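You operate a simulated robot arm through the tools that you are given. There is no shell and no other tool. Be economical: measure what you need, move in short steps, check, and stop when the job is done.

Carry out the task below with a simulated robot arm. There is one attempt and no reset: what you move stays moved.

TASK
Take the port block that says "30" from the bench marked twelve and put it on top of the orange carton.

It is judged by the outcome, as a careful person would: the job done as asked, and still so three seconds after it is handed in. It fails if anything else is knocked over, pushed out of place, dropped, spilled or broken.

THE ROBOT
A 7-joint arm with a two-finger parallel gripper, fixed in place. Base frame: the origin is at the foot of the arm, x ahead of it, y to its left, z up; the work surface is at about z = 0.75. Lengths are in m, angles in rad, forces in N, time in s.
With the tool pointing down near the work surface it reaches from about 0.2 to 0.68 m from the base axis. Its first joint turns from -1.152 to 1.152 rad. Payload 2.4 kg.
Tool frame: the origin (TCP) lies between the finger pads and is the grasp point; the fingertips stand 0.03 m ahead of it; z points along the fingers, y is the line along which they close. The gripper opens to 0.094 m. The fingers are 0.028 m wide and 0.01 m thick; the gripper's body (0.05 by 0.096 m) begins 0.055 m behind the TCP.
Orientation is told as [roll, pitch, yaw] about the base's x, y, z axes, in that order, counted from this pose: with the fingers straight down and closing along the base's y, the tool's x points along the base's -x, its y along +y and its z along -z.

THE INTERFACE
- The arm moves only by the tool nudge_tool. Its argument "plan" is a list of rows, each an object (a shift or turn left out is 0, a gripper value left out holds the last) with "grip": the finger opening in cm, from 0 to 9.4; "translation": the shift along the base's x, y, z in cm, a list of three; "spin": the turn about the base's z in rad. In form: [{"grip": grip, "translation": [x, y, z], "spin": spin}, ...]. A call has 1 to 20 rows; each row is the pose to reach, as a shift and turn from the pose commanded when the call began. A row lasts 0.2 s, in which the tool goes at most 0.05 m and 0.15 rad; a call with a longer step from one row to the next is refused whole, and so is a gripper value outside its range. A pose out of reach is approached as far as the arm can. The call stops where the force on the tool passes 40 N (or 10 N more than at its start, if that is more) or the arm is blocked; 0.2 s more then pass. The fingers move at their own pace (about 0.153 m/s each) and stop on an object; they squeeze with about 32 N. The grip force told is the motor's: it shows also when the fingers shut on nothing. Time passes only in rows, and 0.2 s behind the last, so rows that repeat a pose let the fingers close. It gives the time, the measured TCP pose, the force on the tool (base axes), the opening and the grip force at its end, in the units of the frame above (readings bear some noise).
- Cameras (640 x 400 px; columns grow to the right, rows downward): "scene" is fixed at [0.0137, 0.4638, 1.4577]; the picture's right is [-0.85, -0.53, 0.00], its down [-0.31, 0.50, -0.80] and it looks along [0.43, -0.68, -0.59] (base axes); focal length 333 px, centre (320, 200). "wrist" rides on the gripper at [-0.037, 0, -0.058] in the tool frame; the picture's right is [0.00, -1.00, 0.00], its down [0.97, 0.00, -0.24] and it looks along [0.24, 0.00, 0.97] (tool axes); focal length 218 px, centre (320, 200).
- grab_frame(camera): a new picture of that camera. No time passes.
- locate(camera, pixels): for up to 12 pixels [column, row] of the newest picture of that camera ("zoom" is the newest enlarged one), the place [x, y, z] in the base frame of the surface seen there, good to about 0.002 m, but the place of the scene camera against the robot may be out by one fixed shift of up to 0.025 m in any direction. No time passes.
- zoom(camera, box): a new picture of the part [left, top, right, bottom] of that camera's present view, enlarged. No time passes.
- finish_job(): hands the job in; it is judged then, once.

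Work in short steps. Measure before you move; look again where a grasp or a placing could have gone wrong, and mend it. You have 60 turns and 26 pictures in all, the two below and enlarged ones among them. Open the gripper and draw the arm clear of the work before you hand the job in, unless the task says otherwise; then end with one line.

The tools are called after "Emit:" as name(argument=value, ...) on one line, values as JSON. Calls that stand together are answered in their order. nudge_tool: Moves the arm, as the interface text tells. Its arguments: {"type":"object","properties":{"plan":{"type":"array"}},"required":["plan"]} The other tools are called the same way: grab_frame (camera) takes a picture; locate (camera, pixels) gives the place of the surface under pixels of a picture; zoom (camera, box) takes an enlarged picture of a part of a camera's view; finish_job () hands the job in.

At the start:

```text
t: 0.0
ee_pos: [0.353, 0.0561, 1.04]
orientation: [0.001, 0.0, 0.001]
wrist_force: [-0.6, -0.1, 0.1]
grip_width: 0.0938
grip_force: 0.1
```

scene: 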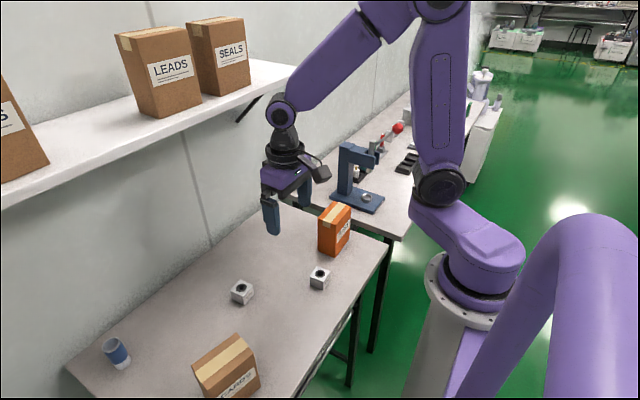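
wrist: 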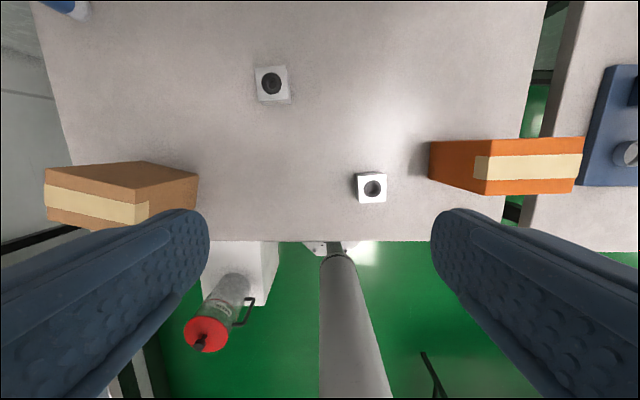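

Two port blocks show, at scene (242,292) and (319,278). I zoom in to read their markings and the bench's.

Emit:
zoom(camera="scene", box=[210, 250, 350, 338])

Emit:
zoom(camera="wrist", box=[240, 50, 400, 210])

```text
4.55 times, centred on (280, 294) of scene
```

zoom: 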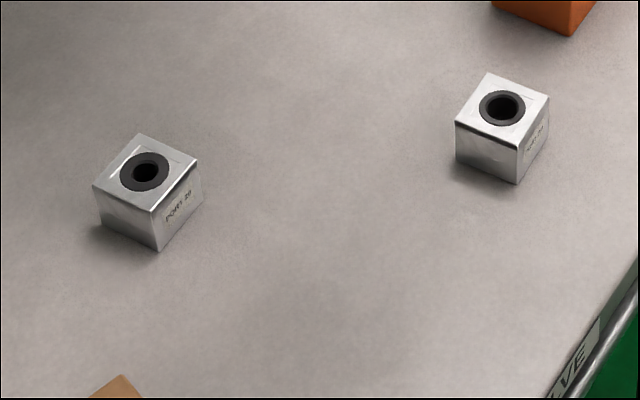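

```text
2.50 times, centred on (320, 130) of wrist
```

zoom: 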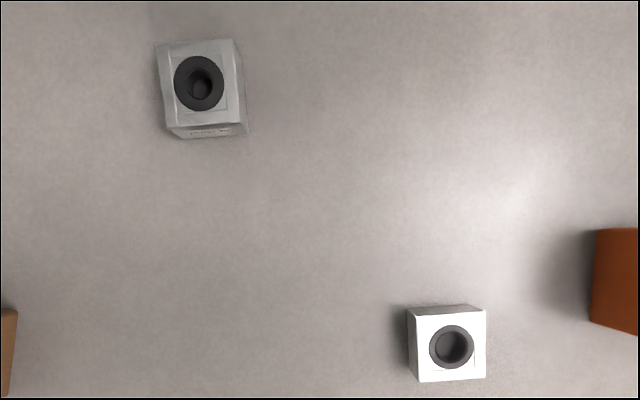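

The bench edge reads "...LVE" (twelve). I need the labels larger.

Emit:
zoom(camera="scene", box=[228, 276, 260, 308])

Emit:
zoom(camera="scene", box=[304, 262, 336, 294])

```text
12.50 times, centred on (244, 292) of scene
```

zoom: 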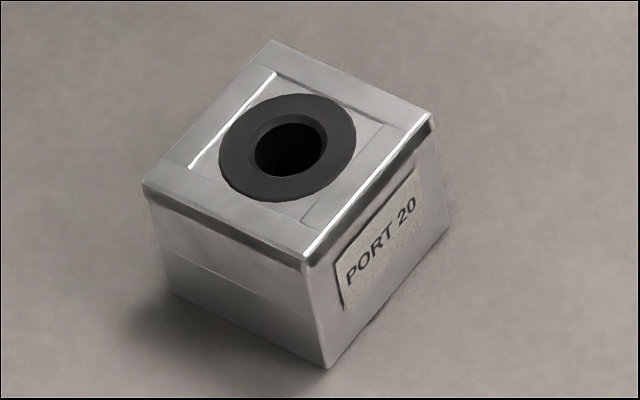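

```text
12.50 times, centred on (320, 278) of scene
```

zoom: 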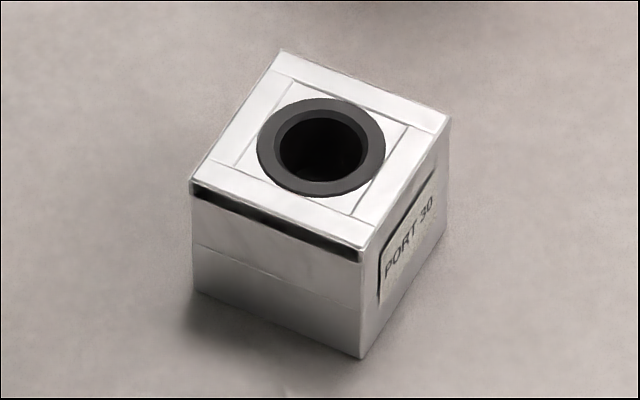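

The block at scene (319,278), wrist (372,189), is "PORT 30". I now measure the block and the carton from the wrist camera.

Emit:
locate(camera="wrist", pixels=[[361, 178], [384, 177], [384, 199], [362, 201], [380, 189], [350, 215], [432, 144], [434, 175], [480, 150], [520, 150], [570, 148], [488, 190]])

Emit:
zoom(camera="wrist", box=[340, 120, 600, 282])

Emit:
zoom(camera="scene", box=[300, 190, 370, 262])

```text
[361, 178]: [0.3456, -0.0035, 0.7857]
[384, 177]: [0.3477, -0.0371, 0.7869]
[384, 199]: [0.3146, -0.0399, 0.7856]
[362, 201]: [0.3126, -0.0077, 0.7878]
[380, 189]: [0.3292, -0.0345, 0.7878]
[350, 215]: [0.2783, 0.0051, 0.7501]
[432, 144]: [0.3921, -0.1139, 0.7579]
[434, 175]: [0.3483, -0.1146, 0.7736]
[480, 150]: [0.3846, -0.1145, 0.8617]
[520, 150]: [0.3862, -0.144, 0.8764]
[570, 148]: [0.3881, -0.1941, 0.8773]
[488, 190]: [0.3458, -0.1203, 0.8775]
```

```text
2.46 times, centred on (470, 201) of wrist
```

zoom: 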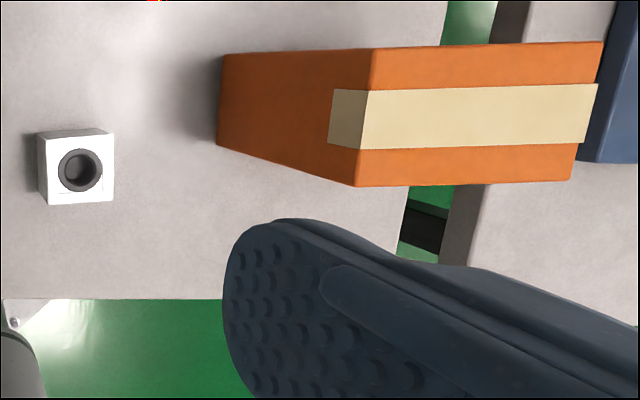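

```text
5.56 times, centred on (335, 226) of scene
```

zoom: 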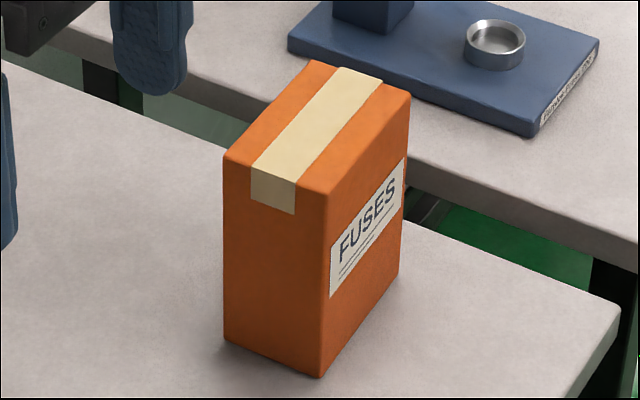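

PORT 30: top z≈0.787, centre ≈(0.330,-0.022), yaw ≈+0.09. Next I measure the carton top corners (wrist ~ (491,140),(485,195),(585,136),(572,193)).

Emit:
locate(camera="wrist", pixels=[[493, 142], [488, 193], [582, 139], [570, 190], [530, 167]])

Emit:
nudge_tool(plan=[{"grip": 7.5, "translation": [-0.6, -2, -3.5], "spin": 0.05}, {"translation": [-1.2, -4, -7], "spin": 0.09}, {"translation": [-1.8, -6, -10.5], "spin": 0.09}, {"translation": [-2.3, -7.8, -14], "spin": 0.09}, {"translation": [-2.3, -7.8, -17], "spin": 0.09}, {"translation": [-2.3, -7.8, -17], "spin": 0.09}])

Emit:
grab_frame(camera="wrist")

```text
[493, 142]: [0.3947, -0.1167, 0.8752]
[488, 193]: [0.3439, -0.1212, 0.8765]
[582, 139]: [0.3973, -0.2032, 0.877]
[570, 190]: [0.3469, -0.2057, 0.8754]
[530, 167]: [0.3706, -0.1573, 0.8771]
```

```text
t: 1.4
ee_pos: [0.331, -0.0195, 0.8694]
orientation: [0.0, 0.002, 0.09]
wrist_force: [-1.1, 0.1, -0.2]
grip_width: 0.0753
grip_force: 0.1
```

```text
17 pictures are left
```

wrist: 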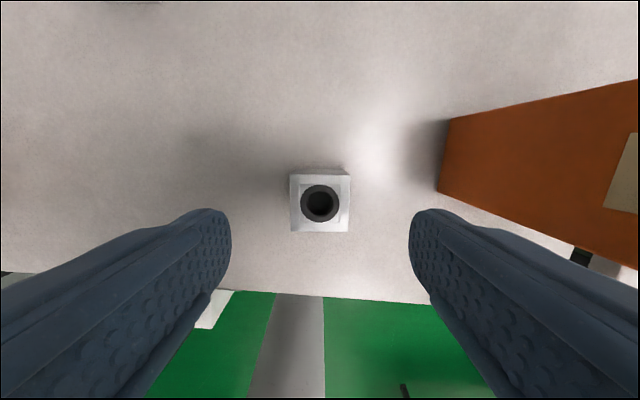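

The block is centred at column 320 and square to the fingers; I check its position, finely.

Emit:
locate(camera="wrist", pixels=[[292, 176], [349, 178], [348, 230], [293, 230], [345, 215], [320, 260]])

```text
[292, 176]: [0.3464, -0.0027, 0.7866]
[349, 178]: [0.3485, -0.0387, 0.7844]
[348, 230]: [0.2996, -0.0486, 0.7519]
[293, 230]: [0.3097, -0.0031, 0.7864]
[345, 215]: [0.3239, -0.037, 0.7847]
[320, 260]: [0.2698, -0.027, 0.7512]
```

Centre ≈ (0.329,-0.021), 1–2 mm from the TCP. I descend 8.5 cm to z≈0.784 and close.

Emit:
nudge_tool(plan=[{"translation": [-0.2, -0.1, -2.5]}, {"translation": [-0.2, -0.1, -5]}, {"translation": [-0.2, -0.1, -7]}, {"translation": [-0.2, -0.1, -8.5]}, {"translation": [-0.2, -0.1, -8.5]}, {"grip": 5, "translation": [-0.2, -0.1, -8.5]}, {"grip": 2.5, "translation": [-0.2, -0.1, -8.5]}, {"grip": 2.5, "translation": [-0.2, -0.1, -8.5]}, {"grip": 2.5, "translation": [-0.2, -0.1, -8.5]}])

```text
t: 3.4
ee_pos: [0.3286, -0.0226, 0.7859]
orientation: [0.001, 0.0, 0.091]
wrist_force: [0.4, -0.4, 1.2]
grip_width: 0.0439
grip_force: 31.9
```

Grip closed at 0.044 with 32 N, wider than the ≈0.037 I measured. I look before lifting.

Emit:
zoom(camera="wrist", box=[220, 130, 420, 255])

Emit:
zoom(camera="scene", box=[270, 220, 370, 282])

```text
3.20 times, centred on (320, 192) of wrist
```

zoom: 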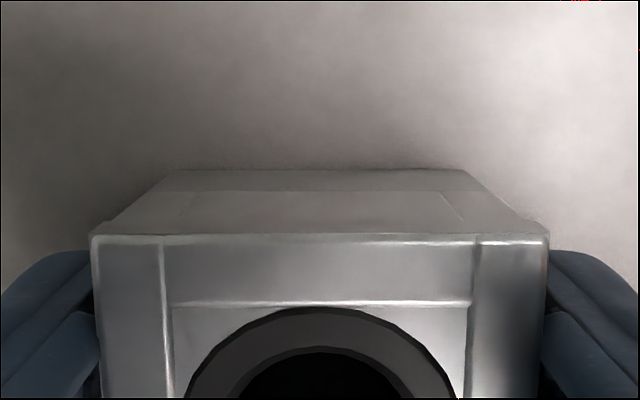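

```text
6.40 times, centred on (320, 251) of scene
```

zoom: 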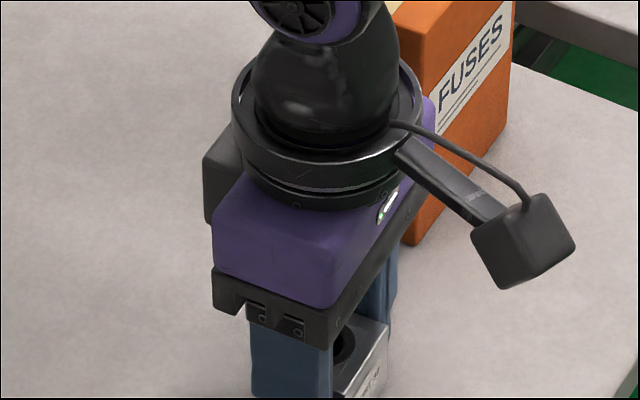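

The block sits square between the pads. I lift 16 cm straight up.

Emit:
nudge_tool(plan=[{"translation": [0, 0, 1]}, {"translation": [0, 0, 3]}, {"translation": [0, 0, 6]}, {"translation": [0, 0, 9]}, {"translation": [0, 0, 12]}, {"translation": [0, 0, 14.5]}, {"translation": [0, 0, 16]}, {"translation": [0, 0, 16]}])

Emit:
grab_frame(camera="wrist")

Emit:
grab_frame(camera="scene")

```text
t: 5.2
ee_pos: [0.3278, -0.0221, 0.9441]
orientation: [-0.001, 0.0, 0.091]
wrist_force: [0.3, 0.6, 0.3]
grip_width: 0.0251
grip_force: 0.0
```

```text
14 pictures are left
```

wrist: 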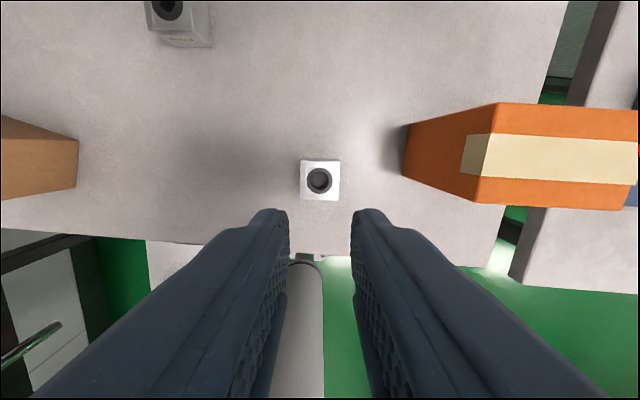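

```text
13 pictures are left
```

scene: 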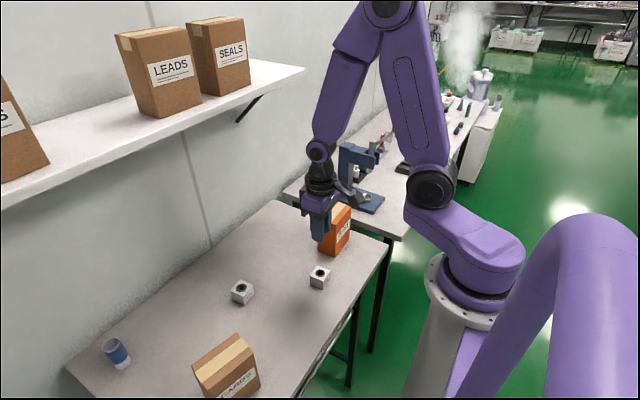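

The fingers slipped off: width now reads 0.025 and the block remains on the bench at wrist (320,180). I look closely at its shape before retrying.

Emit:
zoom(camera="scene", box=[304, 262, 336, 294])

Emit:
zoom(camera="wrist", box=[288, 155, 352, 205])

Emit:
locate(camera="wrist", pixels=[[301, 161], [339, 162], [338, 199], [302, 198], [320, 163], [320, 197], [337, 180], [303, 180], [320, 182], [330, 180]])

```text
12.50 times, centred on (320, 278) of scene
```

zoom: 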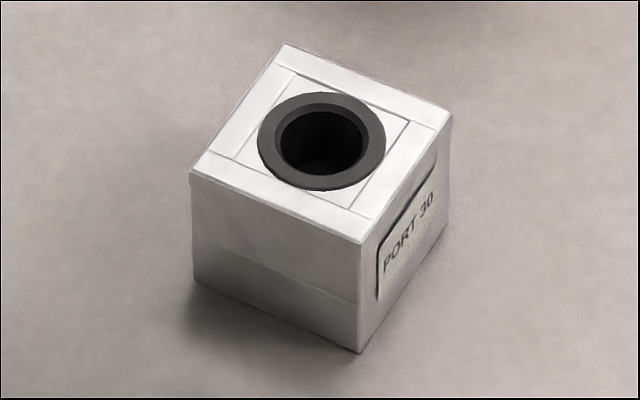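

```text
8.00 times, centred on (320, 180) of wrist
```

zoom: 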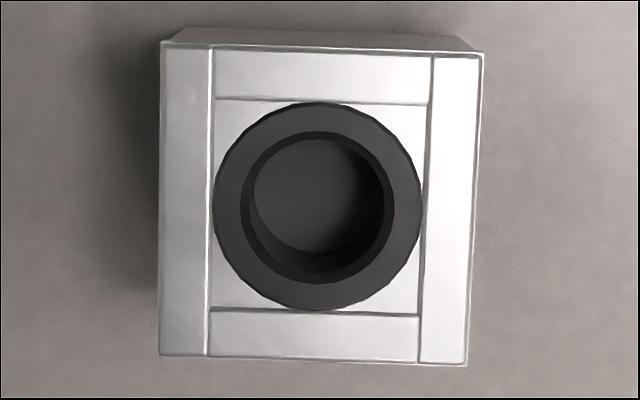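

```text
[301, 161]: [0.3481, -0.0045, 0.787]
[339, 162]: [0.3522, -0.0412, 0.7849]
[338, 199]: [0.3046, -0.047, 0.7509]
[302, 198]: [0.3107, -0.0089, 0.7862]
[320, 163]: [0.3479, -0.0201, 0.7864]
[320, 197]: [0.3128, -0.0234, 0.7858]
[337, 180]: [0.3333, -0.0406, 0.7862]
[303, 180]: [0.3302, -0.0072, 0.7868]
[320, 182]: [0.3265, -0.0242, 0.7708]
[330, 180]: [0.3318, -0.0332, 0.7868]
```

The block did not move noticeably (centre ≈ (0.330,-0.024), yaw ≈0.1), and it looks prismatic. I retry in small steps: go down to just above the bench, close with command 0, hold longer, then read.

Emit:
nudge_tool(plan=[{"grip": 7.5, "translation": [0, 0, 0]}, {"translation": [0.1, -0.1, -3]}, {"translation": [0.1, -0.1, -6]}, {"translation": [0.1, -0.1, -9]}, {"translation": [0.1, -0.1, -12]}, {"translation": [0.1, -0.1, -14.5]}, {"translation": [0.1, -0.1, -16.2]}, {"translation": [0.1, -0.1, -16.2]}, {"grip": 4.6, "translation": [0.1, -0.1, -16.2]}, {"grip": 0, "translation": [0.1, -0.1, -16.2]}, {"grip": 0, "translation": [0.1, -0.1, -16.2]}, {"grip": 0, "translation": [0.1, -0.1, -16.2]}, {"grip": 0, "translation": [0.1, -0.1, -16.2]}])

Emit:
nudge_tool(plan=[{"translation": [0, 0, 0.3]}, {"translation": [0, 0, 0.6]}, {"translation": [0, 0, 0.6]}])

```text
t: 8.0
ee_pos: [0.33, -0.023, 0.7823]
orientation: [0.0, -0.001, 0.09]
wrist_force: [0.3, 0.6, 1.2]
grip_width: 0.044
grip_force: 32.2
```

```text
t: 8.8
ee_pos: [0.33, -0.0232, 0.7892]
orientation: [0.0, 0.0, 0.091]
wrist_force: [1.0, -0.5, -2.0]
grip_width: 0.0439
grip_force: 32.0
```

Width is still 0.044 and the tool now feels about -2 N in z. I look to see whether the block has risen.

Emit:
zoom(camera="wrist", box=[220, 130, 420, 255])

Emit:
locate(camera="zoom", pixels=[[200, 270], [430, 270], [320, 310], [110, 245], [530, 245], [510, 300]])

```text
3.20 times, centred on (320, 192) of wrist
```

zoom: 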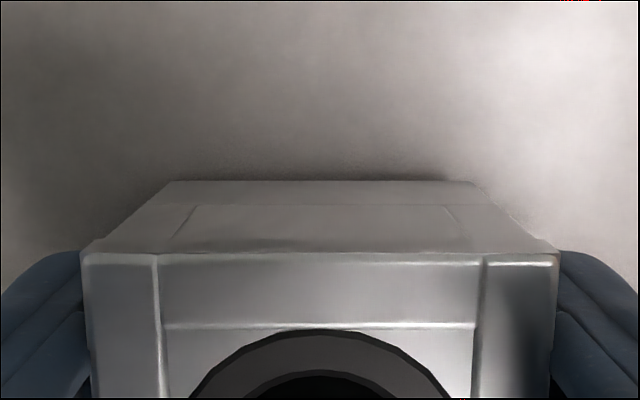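

```text
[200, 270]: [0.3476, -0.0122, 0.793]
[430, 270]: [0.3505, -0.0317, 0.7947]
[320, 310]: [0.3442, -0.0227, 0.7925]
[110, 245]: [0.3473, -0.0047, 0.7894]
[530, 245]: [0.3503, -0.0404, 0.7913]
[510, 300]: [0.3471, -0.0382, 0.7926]
```

The top is at 0.793, so it has lifted with the tool. I continue slowly and check for slip.

Emit:
nudge_tool(plan=[{"translation": [0, 0, 0.4]}, {"translation": [0, 0, 0.8]}, {"translation": [0, 0, 1.2]}, {"translation": [0, 0, 1.6]}, {"translation": [0, 0, 1.6]}])

Emit:
zoom(camera="wrist", box=[220, 130, 420, 255])

Emit:
locate(camera="zoom", pixels=[[200, 275], [430, 275], [320, 315], [510, 305]])

```text
t: 10.0
ee_pos: [0.3311, -0.0242, 0.8044]
orientation: [0.001, 0.0, 0.091]
wrist_force: [0.4, -0.1, -1.5]
grip_width: 0.0436
grip_force: 32.3
```

```text
3.20 times, centred on (320, 192) of wrist
```

zoom: 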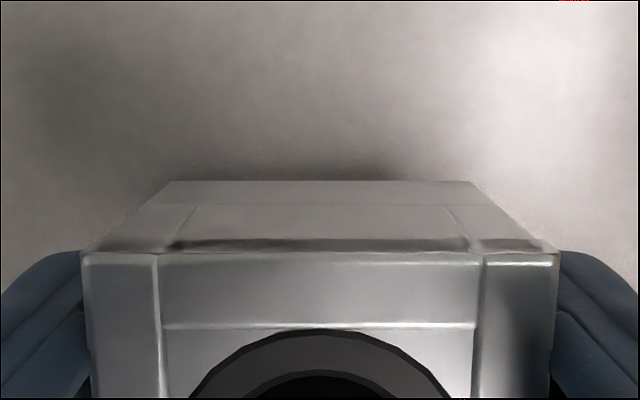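

```text
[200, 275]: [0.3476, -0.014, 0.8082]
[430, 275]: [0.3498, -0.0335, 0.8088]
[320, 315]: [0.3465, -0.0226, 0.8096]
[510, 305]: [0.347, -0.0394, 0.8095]
```

No slip at this pace. I keep rising gently (0.7 cm per row), to TCP z≈0.934.

Emit:
nudge_tool(plan=[{"translation": [0, 0, 0.4]}, {"translation": [0, 0, 1.0]}, {"translation": [0, 0, 1.7]}, {"translation": [0, 0, 2.4]}, {"translation": [0, 0, 3.1]}, {"translation": [0, 0, 3.8]}, {"translation": [0, 0, 4.5]}, {"translation": [0, 0, 5.2]}, {"translation": [0, 0, 5.9]}, {"translation": [0, 0, 6.6]}, {"translation": [0, 0, 7.3]}, {"translation": [0, 0, 8.0]}, {"translation": [0, 0, 8.7]}, {"translation": [0, 0, 9.4]}, {"translation": [0, 0, 10.1]}, {"translation": [0, 0, 10.8]}, {"translation": [0, 0, 11.5]}, {"translation": [0, 0, 12.2]}, {"translation": [0, 0, 12.7]}, {"translation": [0, 0, 13.0]}])

Emit:
grab_frame(camera="wrist")

Emit:
locate(camera="wrist", pixels=[[282, 215], [354, 215], [320, 228], [379, 225]])

```text
t: 14.2
ee_pos: [0.3299, -0.0228, 0.935]
orientation: [0.002, -0.001, 0.092]
wrist_force: [1.0, -1.0, -0.7]
grip_width: 0.0437
grip_force: 31.8
```

```text
8 pictures are left
```

wrist: 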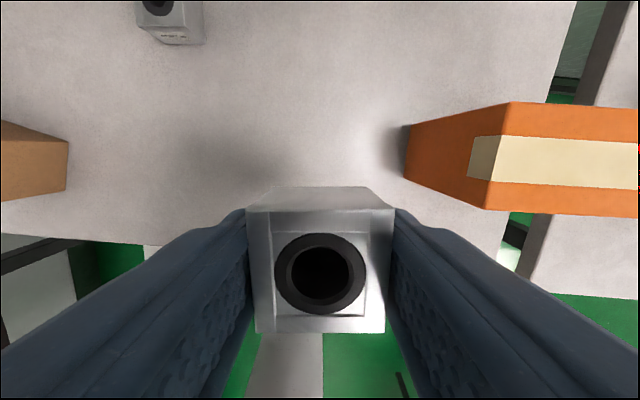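

```text
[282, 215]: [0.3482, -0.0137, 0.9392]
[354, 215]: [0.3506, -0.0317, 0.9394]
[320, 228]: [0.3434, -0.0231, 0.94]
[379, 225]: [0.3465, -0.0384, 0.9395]
```

Held firm, with about 25 mm clearance over the carton top (0.877). I move to the carton's centre (0.371,-0.162) slowly.

Emit:
nudge_tool(plan=[{"translation": [0.15, -0.4, 0]}, {"translation": [0.35, -1.2, 0]}, {"translation": [0.6, -2.1, 0]}, {"translation": [0.9, -3.0, 0], "spin": -0.01}, {"translation": [1.15, -3.9, 0], "spin": -0.02}, {"translation": [1.4, -4.8, 0], "spin": -0.02}, {"translation": [1.7, -5.7, 0], "spin": -0.03}, {"translation": [1.95, -6.6, 0], "spin": -0.03}, {"translation": [2.2, -7.5, 0], "spin": -0.04}, {"translation": [2.5, -8.4, 0], "spin": -0.04}, {"translation": [2.75, -9.3, 0], "spin": -0.05}, {"translation": [3.0, -10.2, 0], "spin": -0.05}, {"translation": [3.3, -11.1, 0], "spin": -0.06}, {"translation": [3.55, -12.0, 0], "spin": -0.06}, {"translation": [3.8, -12.9, 0], "spin": -0.06}, {"translation": [4.0, -13.5, 0], "spin": -0.06}, {"translation": [4.1, -13.9, 0], "spin": -0.06}, {"translation": [4.1, -13.9, 0], "spin": -0.06}])

Emit:
grab_frame(camera="wrist")

Emit:
locate(camera="wrist", pixels=[[282, 215], [354, 215], [320, 228], [320, 165], [260, 165], [400, 165]])

```text
t: 18.0
ee_pos: [0.3713, -0.1627, 0.9354]
orientation: [0.001, 0.002, 0.029]
wrist_force: [-0.4, -0.2, -1.3]
grip_width: 0.0438
grip_force: 31.9
```

```text
7 pictures are left
```

wrist: 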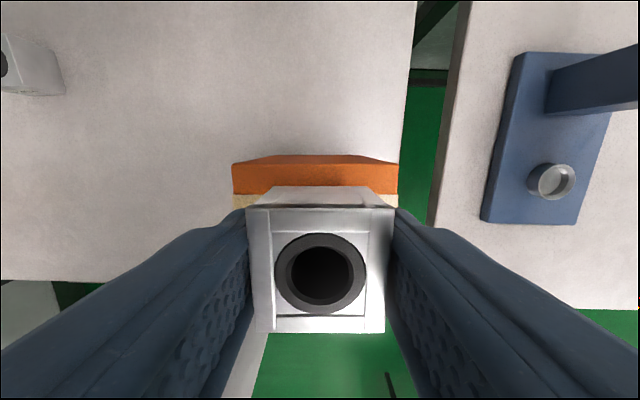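

```text
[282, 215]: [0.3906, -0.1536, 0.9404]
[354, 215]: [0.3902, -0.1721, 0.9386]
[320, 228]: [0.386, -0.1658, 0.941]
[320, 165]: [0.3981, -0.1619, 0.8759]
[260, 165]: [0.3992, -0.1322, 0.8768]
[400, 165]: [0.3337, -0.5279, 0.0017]
```

Centred over the carton (its column span 233–399 is centred near 318). I lower 2.3 cm, then by 1 mm steps.

Emit:
nudge_tool(plan=[{"translation": [0, 0, -0.4]}, {"translation": [0, 0, -0.9]}, {"translation": [0, 0, -1.4]}, {"translation": [0, 0, -1.8]}, {"translation": [0, 0, -2.1]}, {"translation": [0, 0, -2.3]}, {"translation": [0, 0, -2.3]}])

Emit:
nudge_tool(plan=[{"translation": [0, 0, -0.1]}, {"translation": [0, 0, -0.1]}])

Emit:
nudge_tool(plan=[{"translation": [0, 0, -0.1]}, {"translation": [0, 0, -0.1]}])

```text
t: 19.6
ee_pos: [0.3706, -0.1626, 0.9115]
orientation: [0.0, 0.0, 0.029]
wrist_force: [-1.1, 0.2, -0.7]
grip_width: 0.0439
grip_force: 32.3
```

```text
t: 20.2
ee_pos: [0.3705, -0.1634, 0.9106]
orientation: [0.0, 0.0, 0.031]
wrist_force: [1.2, -0.1, -1.5]
grip_width: 0.0438
grip_force: 32.0
```

```text
t: 20.8
ee_pos: [0.3707, -0.162, 0.9092]
orientation: [0.001, 0.001, 0.032]
wrist_force: [0.1, 0.0, -1.6]
grip_width: 0.0439
grip_force: 32.1
```

No contact yet; another couple of 1 mm steps.

Emit:
nudge_tool(plan=[{"translation": [0, 0, -0.1]}, {"translation": [0, 0, -0.1]}])

Emit:
zoom(camera="scene", box=[300, 180, 380, 260])

```text
t: 21.4
ee_pos: [0.3714, -0.1622, 0.9092]
orientation: [0.002, 0.0, 0.031]
wrist_force: [-0.4, 0.1, -0.7]
grip_width: 0.0438
grip_force: 31.9
```

```text
5.00 times, centred on (340, 220) of scene
```

zoom: 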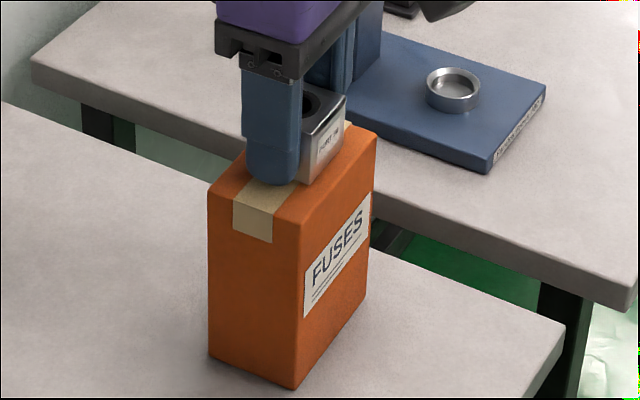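

The block is practically on the top. I step down until the force shows contact.

Emit:
nudge_tool(plan=[{"translation": [0, 0, -0.1]}, {"translation": [0, 0, -0.1]}])

Emit:
nudge_tool(plan=[{"translation": [0, 0, -0.05]}, {"translation": [0, 0, -0.05]}])

```text
t: 22.0
ee_pos: [0.3716, -0.1631, 0.908]
orientation: [0.0, 0.001, 0.03]
wrist_force: [-0.4, -0.4, -0.7]
grip_width: 0.0438
grip_force: 32.0
```

```text
t: 22.6
ee_pos: [0.3709, -0.1629, 0.9071]
orientation: [0.0, 0.0, 0.031]
wrist_force: [0.2, -0.4, -1.4]
grip_width: 0.0439
grip_force: 31.7
```

Emit:
nudge_tool(plan=[{"translation": [0, 0, -0.07]}, {"translation": [0, 0, -0.07]}])

Emit:
nudge_tool(plan=[{"translation": [0, 0, -0.07]}, {"translation": [0, 0, -0.07]}])

```text
t: 23.2
ee_pos: [0.3712, -0.1639, 0.9068]
orientation: [-0.001, 0.001, 0.03]
wrist_force: [-3.0, 1.1, 16.5]
grip_width: 0.0441
grip_force: 32.0
```

```text
t: 23.8
ee_pos: [0.3707, -0.1628, 0.9065]
orientation: [0.001, -0.002, 0.031]
wrist_force: [-1.6, -1.8, 20.0]
grip_width: 0.0438
grip_force: 32.1
```

Contact: +20 N. I ease up 0.7 mm, open gradually, then withdraw straight up.

Emit:
nudge_tool(plan=[{"translation": [0, 0, 0.07]}, {"grip": 4.6, "translation": [0, 0, 0.07]}, {"grip": 5.2, "translation": [0, 0, 0.07]}, {"grip": 6.5, "translation": [0, 0, 0.07]}, {"grip": 7.5, "translation": [0, 0, 0.07]}, {"grip": 7.5, "translation": [0, 0, 1]}, {"translation": [0, 0, 2.5]}, {"translation": [0, 0, 5]}, {"translation": [0, 0, 8]}, {"translation": [0, 0, 11]}, {"translation": [0, 0, 14]}])

Emit:
grab_frame(camera="wrist")

Emit:
grab_frame(camera="scene")

```text
t: 26.2
ee_pos: [0.3721, -0.1618, 1.0484]
orientation: [0.002, 0.0, 0.029]
wrist_force: [0.2, 0.3, 0.5]
grip_width: 0.0751
grip_force: 0.1
```

```text
5 pictures are left
```

wrist: 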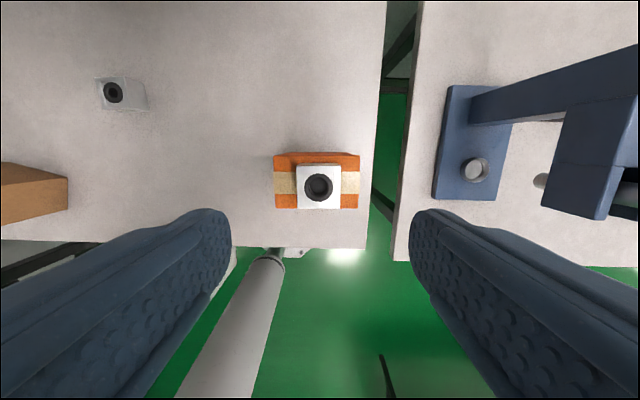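

```text
4 pictures are left
```

scene: 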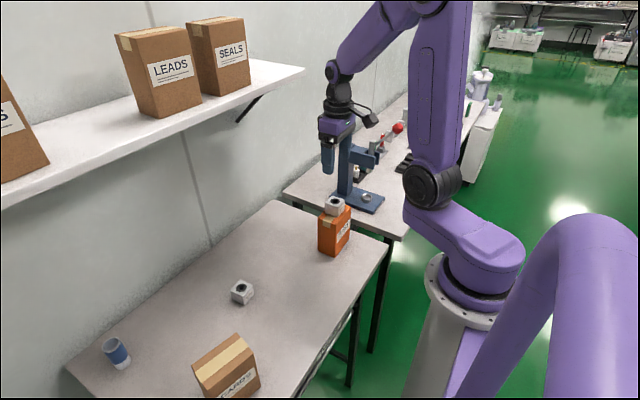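

The block sits centred on the carton, upright, and the carton is still in place. I draw the arm aside to its starting region and hand in.

Emit:
nudge_tool(plan=[{"translation": [0, 3, 1]}, {"translation": [0, 7, 1]}, {"translation": [0, 11, 1]}, {"translation": [0, 15, 1]}, {"translation": [0, 18, 1]}, {"translation": [0, 18, 1]}])

Emit:
zoom(camera="scene", box=[300, 180, 380, 260])

```text
t: 27.6
ee_pos: [0.3705, 0.0195, 1.0566]
orientation: [0.001, 0.0, 0.028]
wrist_force: [1.2, -0.5, 0.3]
grip_width: 0.0753
grip_force: 0.2
```

```text
5.00 times, centred on (340, 220) of scene
```

zoom: 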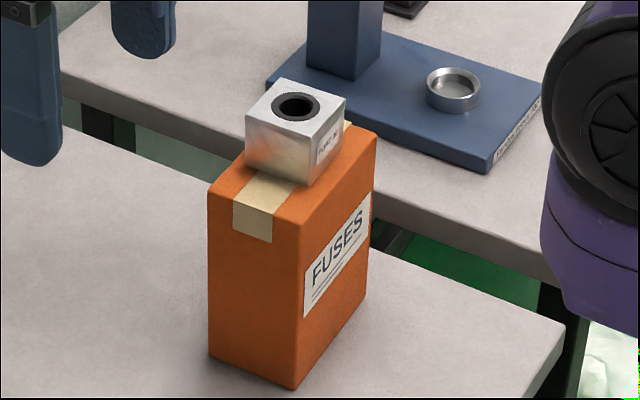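

The block rests stably on the orange carton and the arm is clear, so I hand in.

Emit:
finish_job()

```text
The job is handed in.
```

The PORT 30 block is on top of the orange carton, upright and centred. My first lift slipped off the block without visibly moving it, and a slower second lift held. The last pictures showed nothing else disturbed, and I handed the job in with the gripper open and the arm clear.
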